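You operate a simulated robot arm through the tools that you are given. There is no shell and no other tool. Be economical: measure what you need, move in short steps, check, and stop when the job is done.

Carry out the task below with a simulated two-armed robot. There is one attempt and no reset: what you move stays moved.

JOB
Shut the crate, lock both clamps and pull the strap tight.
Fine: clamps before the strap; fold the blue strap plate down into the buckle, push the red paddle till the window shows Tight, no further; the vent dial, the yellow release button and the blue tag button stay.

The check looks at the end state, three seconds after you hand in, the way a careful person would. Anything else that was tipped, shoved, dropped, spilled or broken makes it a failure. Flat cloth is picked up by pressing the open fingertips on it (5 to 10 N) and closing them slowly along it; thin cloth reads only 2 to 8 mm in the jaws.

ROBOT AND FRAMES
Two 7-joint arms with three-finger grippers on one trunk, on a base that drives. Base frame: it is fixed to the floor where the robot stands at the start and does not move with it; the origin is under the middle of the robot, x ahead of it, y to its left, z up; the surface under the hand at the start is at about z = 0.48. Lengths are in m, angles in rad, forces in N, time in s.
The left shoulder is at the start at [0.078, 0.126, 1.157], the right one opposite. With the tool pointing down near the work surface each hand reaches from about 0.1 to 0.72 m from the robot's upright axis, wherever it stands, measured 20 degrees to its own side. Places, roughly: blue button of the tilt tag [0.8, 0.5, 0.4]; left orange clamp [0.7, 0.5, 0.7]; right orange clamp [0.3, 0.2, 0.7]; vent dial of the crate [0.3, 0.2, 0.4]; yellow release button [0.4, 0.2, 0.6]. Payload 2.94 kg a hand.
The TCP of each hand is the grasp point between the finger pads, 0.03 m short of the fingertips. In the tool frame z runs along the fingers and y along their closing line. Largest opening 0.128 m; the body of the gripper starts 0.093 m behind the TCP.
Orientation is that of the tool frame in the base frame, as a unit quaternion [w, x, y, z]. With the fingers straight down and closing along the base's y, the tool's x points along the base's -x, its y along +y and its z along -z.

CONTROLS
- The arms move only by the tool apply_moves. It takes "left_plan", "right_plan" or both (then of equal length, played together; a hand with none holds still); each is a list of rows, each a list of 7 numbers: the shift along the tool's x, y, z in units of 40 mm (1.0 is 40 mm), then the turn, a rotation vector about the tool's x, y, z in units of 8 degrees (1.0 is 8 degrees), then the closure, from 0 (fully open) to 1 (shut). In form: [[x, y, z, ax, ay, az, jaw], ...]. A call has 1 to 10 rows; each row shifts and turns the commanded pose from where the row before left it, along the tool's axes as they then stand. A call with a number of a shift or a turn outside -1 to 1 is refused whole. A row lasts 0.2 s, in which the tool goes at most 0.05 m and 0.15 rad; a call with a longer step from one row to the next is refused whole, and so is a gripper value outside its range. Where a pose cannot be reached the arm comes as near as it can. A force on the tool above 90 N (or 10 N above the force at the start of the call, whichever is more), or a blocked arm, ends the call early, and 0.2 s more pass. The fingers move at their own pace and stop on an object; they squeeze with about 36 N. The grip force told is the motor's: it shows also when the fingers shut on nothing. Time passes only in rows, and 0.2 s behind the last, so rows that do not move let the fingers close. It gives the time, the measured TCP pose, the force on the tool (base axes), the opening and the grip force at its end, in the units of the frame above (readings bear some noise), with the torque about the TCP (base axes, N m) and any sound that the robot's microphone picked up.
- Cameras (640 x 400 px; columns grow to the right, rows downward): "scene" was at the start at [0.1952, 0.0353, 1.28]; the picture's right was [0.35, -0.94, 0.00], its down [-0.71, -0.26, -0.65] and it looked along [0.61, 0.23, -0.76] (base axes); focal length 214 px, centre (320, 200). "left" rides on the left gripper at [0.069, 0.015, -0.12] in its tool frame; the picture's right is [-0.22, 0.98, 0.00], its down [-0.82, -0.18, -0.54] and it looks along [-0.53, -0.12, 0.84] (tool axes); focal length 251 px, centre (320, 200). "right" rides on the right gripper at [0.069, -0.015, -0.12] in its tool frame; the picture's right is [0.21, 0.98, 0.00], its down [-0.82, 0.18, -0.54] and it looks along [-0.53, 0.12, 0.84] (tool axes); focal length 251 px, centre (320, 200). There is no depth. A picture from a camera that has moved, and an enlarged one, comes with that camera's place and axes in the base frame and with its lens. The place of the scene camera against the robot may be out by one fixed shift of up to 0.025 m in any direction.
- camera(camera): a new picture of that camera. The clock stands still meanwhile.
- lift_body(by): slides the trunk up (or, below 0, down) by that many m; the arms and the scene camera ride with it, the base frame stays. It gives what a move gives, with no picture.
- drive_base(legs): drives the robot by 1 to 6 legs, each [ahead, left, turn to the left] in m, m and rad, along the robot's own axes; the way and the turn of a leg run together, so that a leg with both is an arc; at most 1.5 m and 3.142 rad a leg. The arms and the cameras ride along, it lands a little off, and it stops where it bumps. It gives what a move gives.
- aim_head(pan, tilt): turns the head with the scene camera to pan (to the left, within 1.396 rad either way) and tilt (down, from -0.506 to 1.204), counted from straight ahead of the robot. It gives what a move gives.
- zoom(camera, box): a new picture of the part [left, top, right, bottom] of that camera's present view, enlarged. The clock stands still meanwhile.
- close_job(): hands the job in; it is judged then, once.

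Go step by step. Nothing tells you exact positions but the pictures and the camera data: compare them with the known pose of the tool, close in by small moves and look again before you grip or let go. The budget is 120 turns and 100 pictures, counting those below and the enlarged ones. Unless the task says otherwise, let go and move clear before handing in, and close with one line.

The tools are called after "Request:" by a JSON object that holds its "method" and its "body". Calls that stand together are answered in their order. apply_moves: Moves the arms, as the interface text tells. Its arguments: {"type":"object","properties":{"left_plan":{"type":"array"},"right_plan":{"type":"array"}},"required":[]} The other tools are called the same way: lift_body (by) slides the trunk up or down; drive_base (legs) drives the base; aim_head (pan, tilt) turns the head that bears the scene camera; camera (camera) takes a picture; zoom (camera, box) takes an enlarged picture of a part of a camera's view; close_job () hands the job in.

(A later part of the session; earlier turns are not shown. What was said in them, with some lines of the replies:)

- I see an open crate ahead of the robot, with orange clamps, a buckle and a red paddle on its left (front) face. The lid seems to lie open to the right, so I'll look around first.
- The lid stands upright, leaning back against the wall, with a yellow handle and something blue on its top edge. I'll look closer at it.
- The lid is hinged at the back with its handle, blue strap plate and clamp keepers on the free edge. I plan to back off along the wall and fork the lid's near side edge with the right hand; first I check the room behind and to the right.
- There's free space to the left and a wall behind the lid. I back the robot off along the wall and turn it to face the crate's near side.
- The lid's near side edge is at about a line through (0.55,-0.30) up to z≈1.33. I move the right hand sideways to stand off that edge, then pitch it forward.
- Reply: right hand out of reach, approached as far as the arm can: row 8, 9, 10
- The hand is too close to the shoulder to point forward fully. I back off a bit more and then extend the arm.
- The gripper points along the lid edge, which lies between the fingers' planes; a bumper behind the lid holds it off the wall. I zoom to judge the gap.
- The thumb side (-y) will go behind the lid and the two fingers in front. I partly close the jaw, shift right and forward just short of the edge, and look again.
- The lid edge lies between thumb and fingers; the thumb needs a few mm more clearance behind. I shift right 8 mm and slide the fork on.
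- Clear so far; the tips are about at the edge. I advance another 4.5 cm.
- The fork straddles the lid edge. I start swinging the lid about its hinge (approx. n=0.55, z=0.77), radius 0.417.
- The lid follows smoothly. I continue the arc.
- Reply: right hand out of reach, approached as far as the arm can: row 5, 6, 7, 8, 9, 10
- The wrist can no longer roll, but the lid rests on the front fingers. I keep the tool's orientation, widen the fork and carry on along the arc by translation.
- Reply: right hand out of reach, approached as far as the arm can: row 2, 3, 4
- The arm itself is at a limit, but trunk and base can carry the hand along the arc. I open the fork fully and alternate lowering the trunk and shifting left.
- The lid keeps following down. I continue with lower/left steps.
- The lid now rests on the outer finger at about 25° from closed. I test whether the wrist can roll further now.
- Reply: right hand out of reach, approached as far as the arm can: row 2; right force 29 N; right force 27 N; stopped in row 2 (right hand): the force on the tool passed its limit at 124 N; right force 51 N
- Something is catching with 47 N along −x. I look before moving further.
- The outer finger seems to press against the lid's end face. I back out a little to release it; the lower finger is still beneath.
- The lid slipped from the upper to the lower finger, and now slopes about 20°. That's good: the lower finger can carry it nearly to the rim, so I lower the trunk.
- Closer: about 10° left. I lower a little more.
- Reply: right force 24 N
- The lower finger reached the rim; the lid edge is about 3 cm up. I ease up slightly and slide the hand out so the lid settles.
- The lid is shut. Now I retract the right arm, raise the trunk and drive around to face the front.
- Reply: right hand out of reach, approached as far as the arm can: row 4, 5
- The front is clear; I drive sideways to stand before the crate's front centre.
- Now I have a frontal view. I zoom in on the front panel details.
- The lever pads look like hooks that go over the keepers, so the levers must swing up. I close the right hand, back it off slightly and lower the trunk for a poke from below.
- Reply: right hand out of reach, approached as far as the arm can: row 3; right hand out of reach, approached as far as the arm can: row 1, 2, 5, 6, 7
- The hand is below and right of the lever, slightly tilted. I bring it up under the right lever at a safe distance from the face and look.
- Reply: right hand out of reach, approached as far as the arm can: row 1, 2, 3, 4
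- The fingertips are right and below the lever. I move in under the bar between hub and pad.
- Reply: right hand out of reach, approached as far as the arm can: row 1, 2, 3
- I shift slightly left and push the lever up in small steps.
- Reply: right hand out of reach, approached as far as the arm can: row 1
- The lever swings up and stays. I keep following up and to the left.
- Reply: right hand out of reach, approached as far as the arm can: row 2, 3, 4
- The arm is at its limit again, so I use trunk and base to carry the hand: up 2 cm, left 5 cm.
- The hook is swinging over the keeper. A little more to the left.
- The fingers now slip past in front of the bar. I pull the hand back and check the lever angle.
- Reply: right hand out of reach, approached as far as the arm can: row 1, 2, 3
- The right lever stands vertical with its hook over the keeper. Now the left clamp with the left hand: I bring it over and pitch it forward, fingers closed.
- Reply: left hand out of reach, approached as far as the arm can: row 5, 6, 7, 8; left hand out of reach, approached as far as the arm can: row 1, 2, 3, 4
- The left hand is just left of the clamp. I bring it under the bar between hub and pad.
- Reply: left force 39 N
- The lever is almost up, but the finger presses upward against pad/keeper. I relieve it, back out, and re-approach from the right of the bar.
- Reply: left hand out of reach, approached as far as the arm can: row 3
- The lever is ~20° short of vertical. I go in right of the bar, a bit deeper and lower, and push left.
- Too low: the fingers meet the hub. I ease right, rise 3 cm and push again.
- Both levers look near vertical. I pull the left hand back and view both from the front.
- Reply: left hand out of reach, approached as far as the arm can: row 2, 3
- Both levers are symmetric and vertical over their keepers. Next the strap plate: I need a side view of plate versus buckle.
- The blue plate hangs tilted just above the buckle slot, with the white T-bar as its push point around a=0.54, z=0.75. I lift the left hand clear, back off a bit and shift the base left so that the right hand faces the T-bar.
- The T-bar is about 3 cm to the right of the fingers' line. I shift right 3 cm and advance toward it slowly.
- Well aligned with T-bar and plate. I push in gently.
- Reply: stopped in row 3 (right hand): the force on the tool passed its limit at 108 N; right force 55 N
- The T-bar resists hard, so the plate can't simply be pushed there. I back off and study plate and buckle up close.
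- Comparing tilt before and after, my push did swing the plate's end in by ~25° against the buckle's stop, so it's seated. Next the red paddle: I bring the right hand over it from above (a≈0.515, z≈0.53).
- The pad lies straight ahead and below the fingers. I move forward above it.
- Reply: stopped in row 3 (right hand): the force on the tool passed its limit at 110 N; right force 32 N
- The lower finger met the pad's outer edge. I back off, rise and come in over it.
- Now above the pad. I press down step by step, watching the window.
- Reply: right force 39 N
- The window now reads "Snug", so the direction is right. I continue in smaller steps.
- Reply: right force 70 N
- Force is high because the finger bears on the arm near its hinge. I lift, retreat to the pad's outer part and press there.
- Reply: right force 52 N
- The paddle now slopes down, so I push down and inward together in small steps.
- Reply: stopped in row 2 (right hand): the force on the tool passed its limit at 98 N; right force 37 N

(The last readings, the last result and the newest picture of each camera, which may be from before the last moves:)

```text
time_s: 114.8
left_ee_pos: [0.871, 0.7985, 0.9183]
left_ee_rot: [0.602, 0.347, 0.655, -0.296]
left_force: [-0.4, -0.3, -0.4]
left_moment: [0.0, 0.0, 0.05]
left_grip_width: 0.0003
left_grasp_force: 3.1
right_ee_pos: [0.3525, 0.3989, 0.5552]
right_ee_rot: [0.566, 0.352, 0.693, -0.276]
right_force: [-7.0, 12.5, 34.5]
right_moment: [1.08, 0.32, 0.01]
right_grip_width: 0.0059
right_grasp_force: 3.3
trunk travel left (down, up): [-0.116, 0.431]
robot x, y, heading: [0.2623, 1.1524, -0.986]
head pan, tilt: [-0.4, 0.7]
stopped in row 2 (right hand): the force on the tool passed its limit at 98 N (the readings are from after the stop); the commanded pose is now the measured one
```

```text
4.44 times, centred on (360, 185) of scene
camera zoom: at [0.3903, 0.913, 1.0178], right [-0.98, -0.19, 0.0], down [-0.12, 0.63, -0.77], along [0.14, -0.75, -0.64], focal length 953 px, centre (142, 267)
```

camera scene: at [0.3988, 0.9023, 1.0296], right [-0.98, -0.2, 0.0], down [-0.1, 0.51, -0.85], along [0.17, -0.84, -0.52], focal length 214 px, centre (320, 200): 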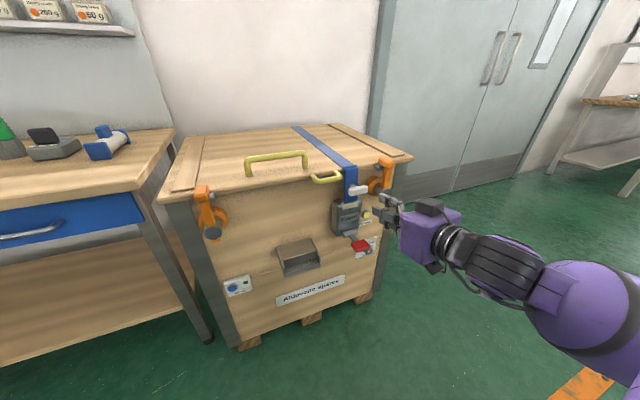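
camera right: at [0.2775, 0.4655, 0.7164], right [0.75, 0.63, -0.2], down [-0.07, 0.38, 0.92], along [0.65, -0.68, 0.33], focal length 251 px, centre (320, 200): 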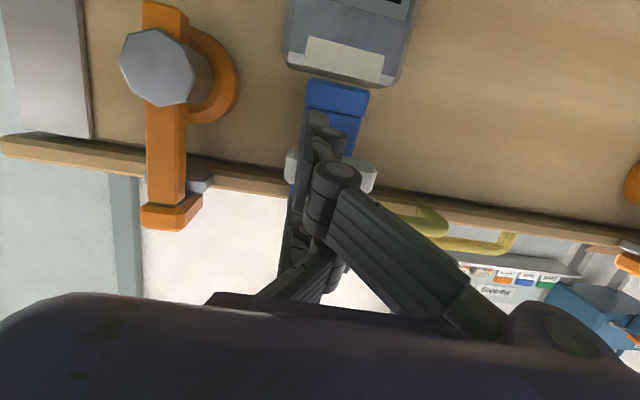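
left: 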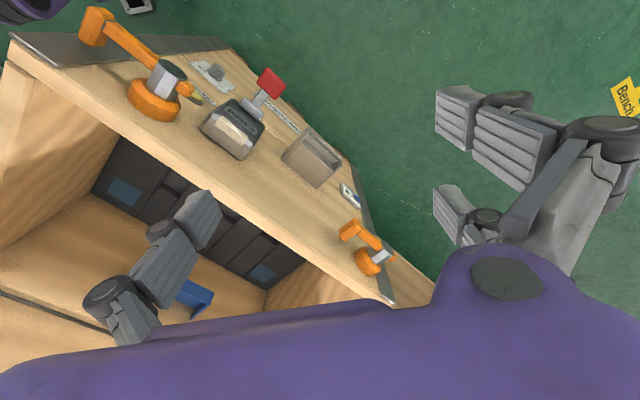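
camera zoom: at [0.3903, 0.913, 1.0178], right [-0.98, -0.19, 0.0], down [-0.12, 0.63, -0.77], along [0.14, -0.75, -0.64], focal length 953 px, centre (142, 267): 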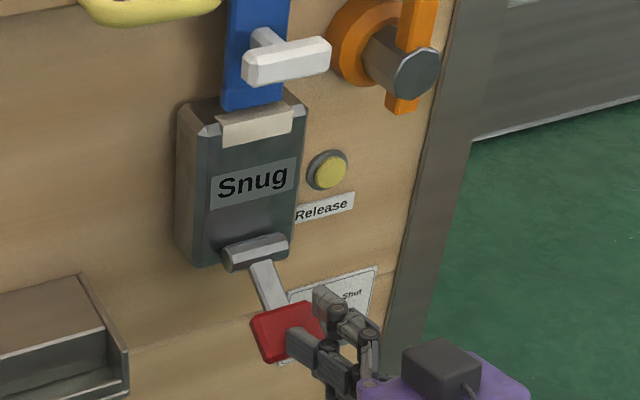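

Radial pushing jams; down is the effective direction at this angle. I relax the inward push and press down.

Request:
{"method": "apply_moves", "body": {"right_plan": [[0, 0, -0.2, 0, 0, 0, 1], [0.3, 0, 0.05, 0, 0, 0, 1], [0.25, 0, 0.05, 0, 0, 0, 1]]}}

Request:
{"method": "zoom", "body": {"camera": "scene", "box": [310, 140, 410, 230]}}

```text
time_s: 115.6
left_ee_pos: [0.8715, 0.7997, 0.9184]
left_ee_rot: [0.602, 0.346, 0.656, -0.295]
left_force: [0.1, -0.2, -0.2]
left_moment: [-0.03, -0.01, 0.01]
left_grip_width: 0.0001
left_grasp_force: 2.7
right_ee_pos: [0.3506, 0.4065, 0.5269]
right_ee_rot: [0.561, 0.353, 0.698, -0.272]
right_force: [-19.1, 33.7, 29.8]
right_moment: [-1.2, -0.27, -0.32]
right_grip_width: 0.0
right_grasp_force: 2.8
trunk travel left (down, up): [-0.116, 0.431]
robot x, y, heading: [0.264, 1.151, -0.985]
head pan, tilt: [-0.4, 0.7]
```

```text
4.44 times, centred on (360, 185) of scene
camera zoom: at [0.3919, 0.9128, 1.0177], right [-0.98, -0.19, 0.0], down [-0.12, 0.63, -0.77], along [0.14, -0.75, -0.64], focal length 953 px, centre (142, 267)
```

zoom: 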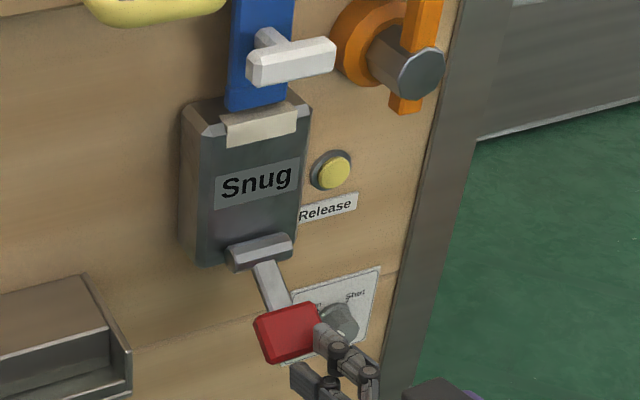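

The fingers slipped off because they're ~1.5 cm right of the pad's centre. I'll back off, shift left, and pitch the hand ~45° down so the tips can push square on the pad.

Request:
{"method": "apply_moves", "body": {"right_plan": [[0, 0, -0.9, 0, 0, 0, 1], [-0.5, 0.2, -0.9, 0, 0, 0, 1], [-0.8, 0.2, 0, 0, 0, 0, 1], [-0.8, 0, 0, 0, 1, 0, 1], [0, 0, 0, 0, 1, 0, 1], [0, 0, 0, 0, 1, 0, 1], [0, 0, 0, 0, 1, 0, 1], [0, 0, 0, 0, 0.6, 0, 1]]}}

Request:
{"method": "zoom", "body": {"camera": "scene", "box": [300, 120, 440, 240]}}

Request:
{"method": "camera", "body": {"camera": "right"}}

```text
time_s: 117.4
left_ee_pos: [0.8737, 0.7957, 0.9166]
left_ee_rot: [0.601, 0.348, 0.657, -0.294]
left_force: [-0.7, 0.3, 0.5]
left_moment: [0.01, -0.04, 0.0]
left_grip_width: 0.0
left_grasp_force: 2.9
right_ee_pos: [0.3316, 0.4538, 0.6213]
right_ee_rot: [0.308, 0.423, 0.84, -0.144]
right_force: [0.4, 0.3, 0.3]
right_moment: [-0.03, 0.01, 0.0]
right_grip_width: 0.0001
right_grasp_force: 2.6
trunk travel left (down, up): [-0.116, 0.431]
robot x, y, heading: [0.2595, 1.1505, -0.978]
head pan, tilt: [-0.4, 0.7]
```

```text
3.33 times, centred on (370, 180) of scene
camera zoom: at [0.3936, 0.9079, 1.0164], right [-0.98, -0.19, 0.0], down [-0.12, 0.63, -0.76], along [0.14, -0.75, -0.64], focal length 715 px, centre (153, 267)
```

zoom: 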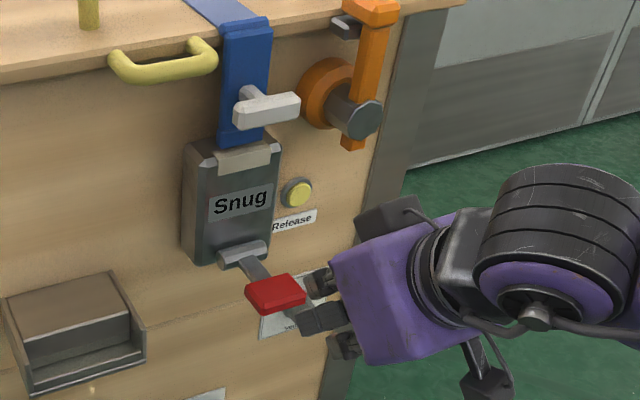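

```text
12 pictures are left
camera right: at [0.2398, 0.5475, 0.6687], right [0.68, 0.72, -0.12], down [0.3, -0.13, 0.94], along [0.66, -0.68, -0.31], focal length 251 px, centre (320, 200)
```

right: 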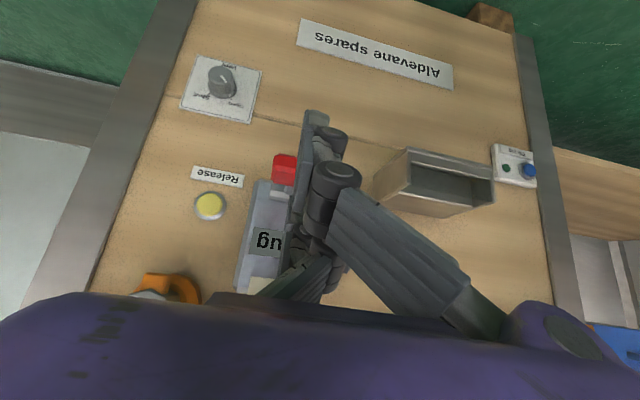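

The paddle has sprung back while the window stays "Snug": it's a ratchet, one stroke per notch. I return the hand to its earlier level pose above the pad for exactly one more stroke.

Request:
{"method": "apply_moves", "body": {"right_plan": [[0, 0, 0, 0, -1, 0, 1], [0, 0, 0, 0, -1, 0, 1], [0, 0, 0, 0, -1, 0, 1], [0, 0, 0, 0, -1, 0, 1], [0, 0, 0, 0, -0.6, 0, 1], [-0.65, -0.15, 0, 0, 0, 0, 1], [-0.65, -0.15, 0, 0, 0, 0, 1], [0, 0, 0.8, 0, 0, 0, 1], [0, 0, 0.8, 0, 0, 0, 1]]}}

Request:
{"method": "zoom", "body": {"camera": "scene", "box": [310, 140, 410, 230]}}

```text
time_s: 119.4
left_ee_pos: [0.8729, 0.7964, 0.9163]
left_ee_rot: [0.601, 0.347, 0.657, -0.294]
left_force: [0.3, -0.4, 1.1]
left_moment: [-0.01, 0.04, 0.0]
left_grip_width: 0.0002
left_grasp_force: 2.4
right_ee_pos: [0.365, 0.3856, 0.6572]
right_ee_rot: [0.558, 0.356, 0.699, -0.271]
right_force: [0.0, 0.0, 0.4]
right_moment: [0.02, -0.03, -0.01]
right_grip_width: 0.0001
right_grasp_force: 3.5
trunk travel left (down, up): [-0.116, 0.431]
robot x, y, heading: [0.262, 1.1513, -0.982]
head pan, tilt: [-0.4, 0.7]
```

```text
4.44 times, centred on (360, 185) of scene
camera zoom: at [0.3937, 0.9077, 1.0163], right [-0.98, -0.19, 0.0], down [-0.12, 0.63, -0.76], along [0.14, -0.75, -0.64], focal length 953 px, centre (142, 267)
```

zoom: 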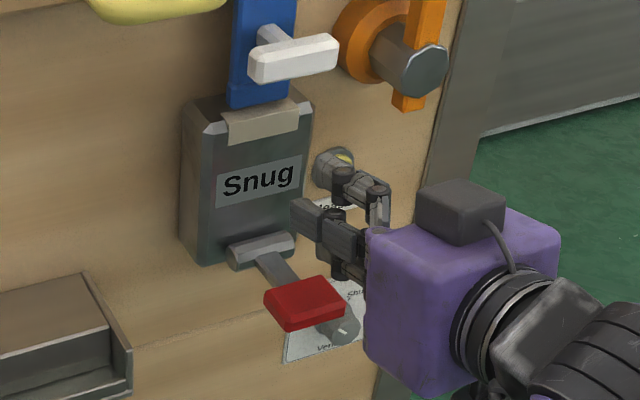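

Same pose as before, paddle back up, window "Snug". I repeat the same stroke depth.

Request:
{"method": "apply_moves", "body": {"right_plan": [[0.35, 0, 0.15, 0, 0, 0, 1], [0.35, 0, 0.15, 0, 0, 0, 1], [0.3, 0, 0.1, 0, 0, 0, 1], [0.3, 0, 0.1, 0, 0, 0, 1], [0.3, 0, 0.1, 0, 0, 0, 1]]}}

Request:
{"method": "zoom", "body": {"camera": "scene", "box": [310, 140, 410, 230]}}

```text
time_s: 120.6
left_ee_pos: [0.8716, 0.7977, 0.918]
left_ee_rot: [0.602, 0.346, 0.656, -0.294]
left_force: [-0.2, -0.2, -1.4]
left_moment: [0.0, 0.01, 0.02]
left_grip_width: 0.0001
left_grasp_force: 3.4
right_ee_pos: [0.3719, 0.3788, 0.5959]
right_ee_rot: [0.562, 0.352, 0.696, -0.274]
right_force: [-7.3, 9.9, 25.1]
right_moment: [-0.04, 0.45, -0.05]
right_grip_width: 0.0
right_grasp_force: 3.1
trunk travel left (down, up): [-0.116, 0.431]
robot x, y, heading: [0.262, 1.1466, -0.985]
head pan, tilt: [-0.4, 0.7]
```

```text
4.44 times, centred on (360, 185) of scene
camera zoom: at [0.3925, 0.9106, 1.0175], right [-0.98, -0.19, 0.0], down [-0.12, 0.63, -0.77], along [0.14, -0.75, -0.64], focal length 953 px, centre (142, 267)
```

zoom: 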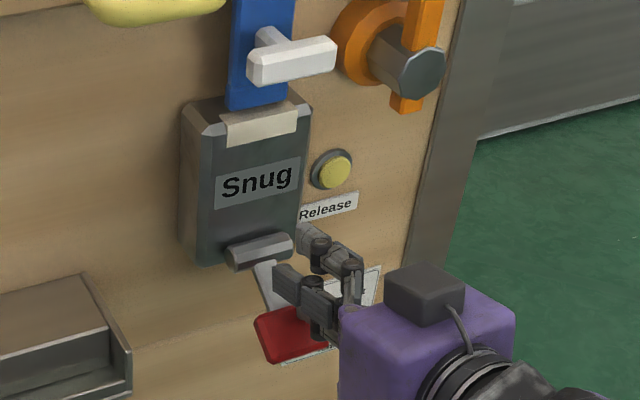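

Still "Snug" at 25 N. A touch deeper, to the force of the first stroke.

Request:
{"method": "apply_moves", "body": {"right_plan": [[0.15, 0, 0, 0, 0, 0, 1], [0.05, 0, 0, 0, 0, 0, 1]]}}

Request:
{"method": "zoom", "body": {"camera": "scene", "box": [320, 140, 400, 220]}}

```text
time_s: 121.2
left_ee_pos: [0.8722, 0.7985, 0.9179]
left_ee_rot: [0.603, 0.345, 0.656, -0.295]
left_force: [0.6, 0.2, -0.3]
left_moment: [-0.01, -0.01, 0.0]
left_grip_width: 0.0001
left_grasp_force: 3.2
right_ee_pos: [0.3738, 0.3835, 0.594]
right_ee_rot: [0.567, 0.35, 0.693, -0.276]
right_force: [-6.3, 5.6, 45.9]
right_moment: [-0.61, 0.56, -0.02]
right_grip_width: 0.0001
right_grasp_force: 2.5
trunk travel left (down, up): [-0.116, 0.431]
robot x, y, heading: [0.2599, 1.1513, -0.981]
head pan, tilt: [-0.4, 0.7]
```

```text
5.00 times, centred on (360, 180) of scene
camera zoom: at [0.3925, 0.9123, 1.0179], right [-0.98, -0.19, 0.0], down [-0.12, 0.63, -0.77], along [0.14, -0.75, -0.64], focal length 1072 px, centre (120, 300)
```

zoom: 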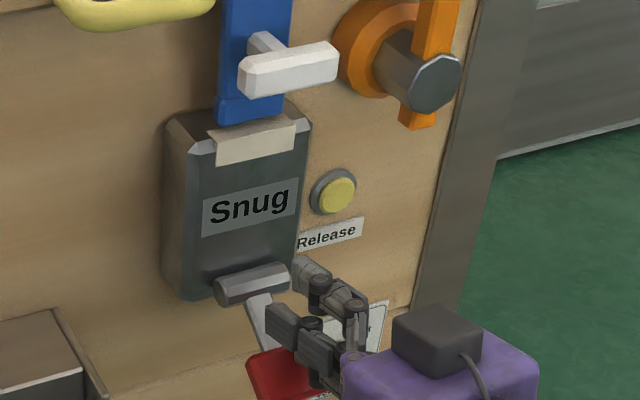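

Request:
{"method": "apply_moves", "body": {"right_plan": [[-0.6, 0, -0.2, 0, 0, 0, 1], [-0.6, 0, -0.2, 0, 0, 0, 1], [-0.5, 0, -0.2, 0, 0, 0, 1], [0, 0, 0, 0, 0, 0, 1], [0.5, 0, 0.2, 0, 0, 0, 1], [0.5, 0, 0.2, 0, 0, 0, 1], [0.35, 0, 0.1, 0, 0, 0, 1], [0.35, 0, 0.1, 0, 0, 0, 1]]}}

Request:
{"method": "zoom", "body": {"camera": "scene", "box": [310, 140, 410, 230]}}

```text
time_s: 123.0
left_ee_pos: [0.8716, 0.798, 0.9197]
left_ee_rot: [0.603, 0.346, 0.656, -0.295]
left_force: [0.2, -0.1, 0.7]
left_moment: [-0.02, 0.02, 0.03]
left_grip_width: 0.0002
left_grasp_force: 3.1
right_ee_pos: [0.3699, 0.3837, 0.5953]
right_ee_rot: [0.565, 0.351, 0.694, -0.277]
right_force: [-10.2, 9.2, 40.9]
right_moment: [-0.29, 0.68, -0.07]
right_grip_width: 0.0004
right_grasp_force: 2.8
trunk travel left (down, up): [-0.116, 0.431]
robot x, y, heading: [0.2653, 1.1489, -0.98]
head pan, tilt: [-0.4, 0.7]
```

```text
4.44 times, centred on (360, 185) of scene
camera zoom: at [0.392, 0.9123, 1.0182], right [-0.98, -0.19, 0.0], down [-0.12, 0.63, -0.77], along [0.14, -0.75, -0.64], focal length 953 px, centre (142, 267)
```

zoom: 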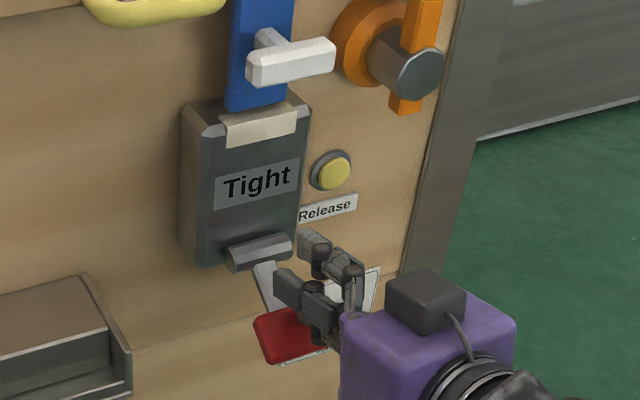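

"Tight" is showing. I lift straight off the paddle, retreat, and check the whole front.

Request:
{"method": "apply_moves", "body": {"right_plan": [[-0.6, 0, -0.1, 0, 0, 0, 1], [-0.6, 0, -0.2, 0, 0, 0, 1], [-0.5, 0, -0.3, 0, 0, 0, 1], [0, 0, -0.9, 0, 0, 0, 1], [0, 0, -0.9, 0, 0, 0, 1]]}}

Request:
{"method": "drive_base", "body": {"legs": [[-0.15, 0, 0]]}}

Request:
{"method": "aim_head", "body": {"pan": -0.25, "tilt": 0.5}}

Request:
{"method": "zoom", "body": {"camera": "scene", "box": [180, 120, 440, 300]}}

```text
time_s: 124.2
left_ee_pos: [0.8733, 0.7949, 0.9161]
left_ee_rot: [0.602, 0.346, 0.657, -0.293]
left_force: [-0.2, 0.8, -0.3]
left_moment: [-0.03, 0.0, -0.02]
left_grip_width: 0.0001
left_grasp_force: 2.4
right_ee_pos: [0.3221, 0.4426, 0.6693]
right_ee_rot: [0.559, 0.355, 0.699, -0.27]
right_force: [0.0, 0.2, 0.5]
right_moment: [0.02, 0.0, 0.04]
right_grip_width: 0.0
right_grasp_force: 3.3
trunk travel left (down, up): [-0.116, 0.431]
robot x, y, heading: [0.2605, 1.1471, -0.989]
head pan, tilt: [-0.4, 0.7]
```

```text
time_s: 125.6
left_ee_pos: [0.7901, 0.9196, 0.9157]
left_ee_rot: [0.602, 0.347, 0.656, -0.295]
left_force: [0.3, -1.1, 0.6]
left_moment: [0.0, 0.04, 0.01]
left_grip_width: 0.0
left_grasp_force: 3.1
right_ee_pos: [0.2396, 0.5682, 0.6702]
right_ee_rot: [0.559, 0.355, 0.698, -0.271]
right_force: [-0.4, 0.2, 0.6]
right_moment: [0.02, 0.02, 0.03]
right_grip_width: 0.0001
right_grasp_force: 2.5
trunk travel left (down, up): [-0.116, 0.431]
robot x, y, heading: [0.1778, 1.2759, -0.987]
head pan, tilt: [-0.4, 0.7]
```

```text
time_s: 126.3
left_ee_pos: [0.7894, 0.9197, 0.9167]
left_ee_rot: [0.601, 0.348, 0.657, -0.295]
left_force: [-0.2, -0.1, -0.8]
left_moment: [0.01, -0.03, 0.02]
left_grip_width: 0.0
left_grasp_force: 2.7
right_ee_pos: [0.2389, 0.567, 0.6702]
right_ee_rot: [0.558, 0.356, 0.699, -0.271]
right_force: [-0.3, -0.3, -0.3]
right_moment: [0.01, 0.02, -0.01]
right_grip_width: 0.0
right_grasp_force: 3.3
trunk travel left (down, up): [-0.116, 0.431]
robot x, y, heading: [0.1764, 1.2732, -0.983]
head pan, tilt: [-0.25, 0.499]
```

```text
2.22 times, centred on (310, 210) of scene
camera zoom: at [0.3246, 1.0298, 1.0341], right [-0.94, -0.33, 0.0], down [-0.16, 0.45, -0.88], along [0.29, -0.83, -0.48], focal length 477 px, centre (342, 178)
```

zoom: 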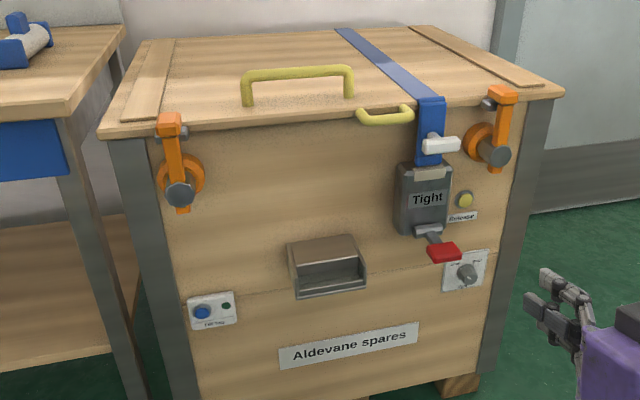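

"Tight" remains. I zoom in on both clamps to compare their end positions.

Request:
{"method": "zoom", "body": {"camera": "scene", "box": [235, 160, 285, 220]}}

Request:
{"method": "zoom", "body": {"camera": "scene", "box": [365, 150, 425, 210]}}

```text
6.67 times, centred on (260, 190) of scene
camera zoom: at [0.3246, 1.0298, 1.0341], right [-0.94, -0.33, 0.0], down [-0.16, 0.45, -0.88], along [0.29, -0.83, -0.48], focal length 1430 px, centre (720, 267)
```

zoom: 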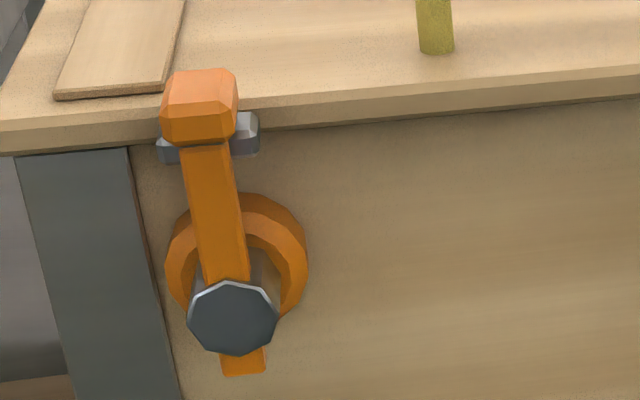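

```text
6.67 times, centred on (395, 180) of scene
camera zoom: at [0.3246, 1.0298, 1.0341], right [-0.94, -0.33, 0.0], down [-0.16, 0.45, -0.88], along [0.29, -0.83, -0.48], focal length 1430 px, centre (-180, 333)
```

zoom: 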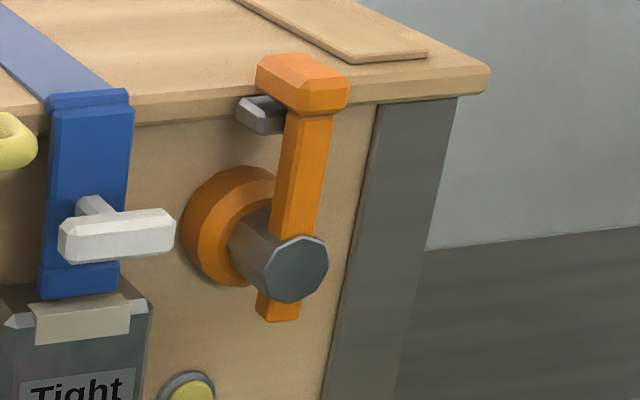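

Crate shut, both clamp hooks stand over their keepers, the plate is in the buckle and the window reads "Tight"; dial and buttons were left alone and the hands are clear.

Request:
{"method": "close_job", "body": {}}

```text
The job is handed in.
```

The job is handed in: the lid is shut, both clamps are locked, and the strap plate is folded into the buckle with the window at "Tight". The result of the check was not shown to me. By camera, both clamp levers stand within about 2° of upright over their keepers. The vent dial, yellow release button and blue tag button were not pressed or turned.
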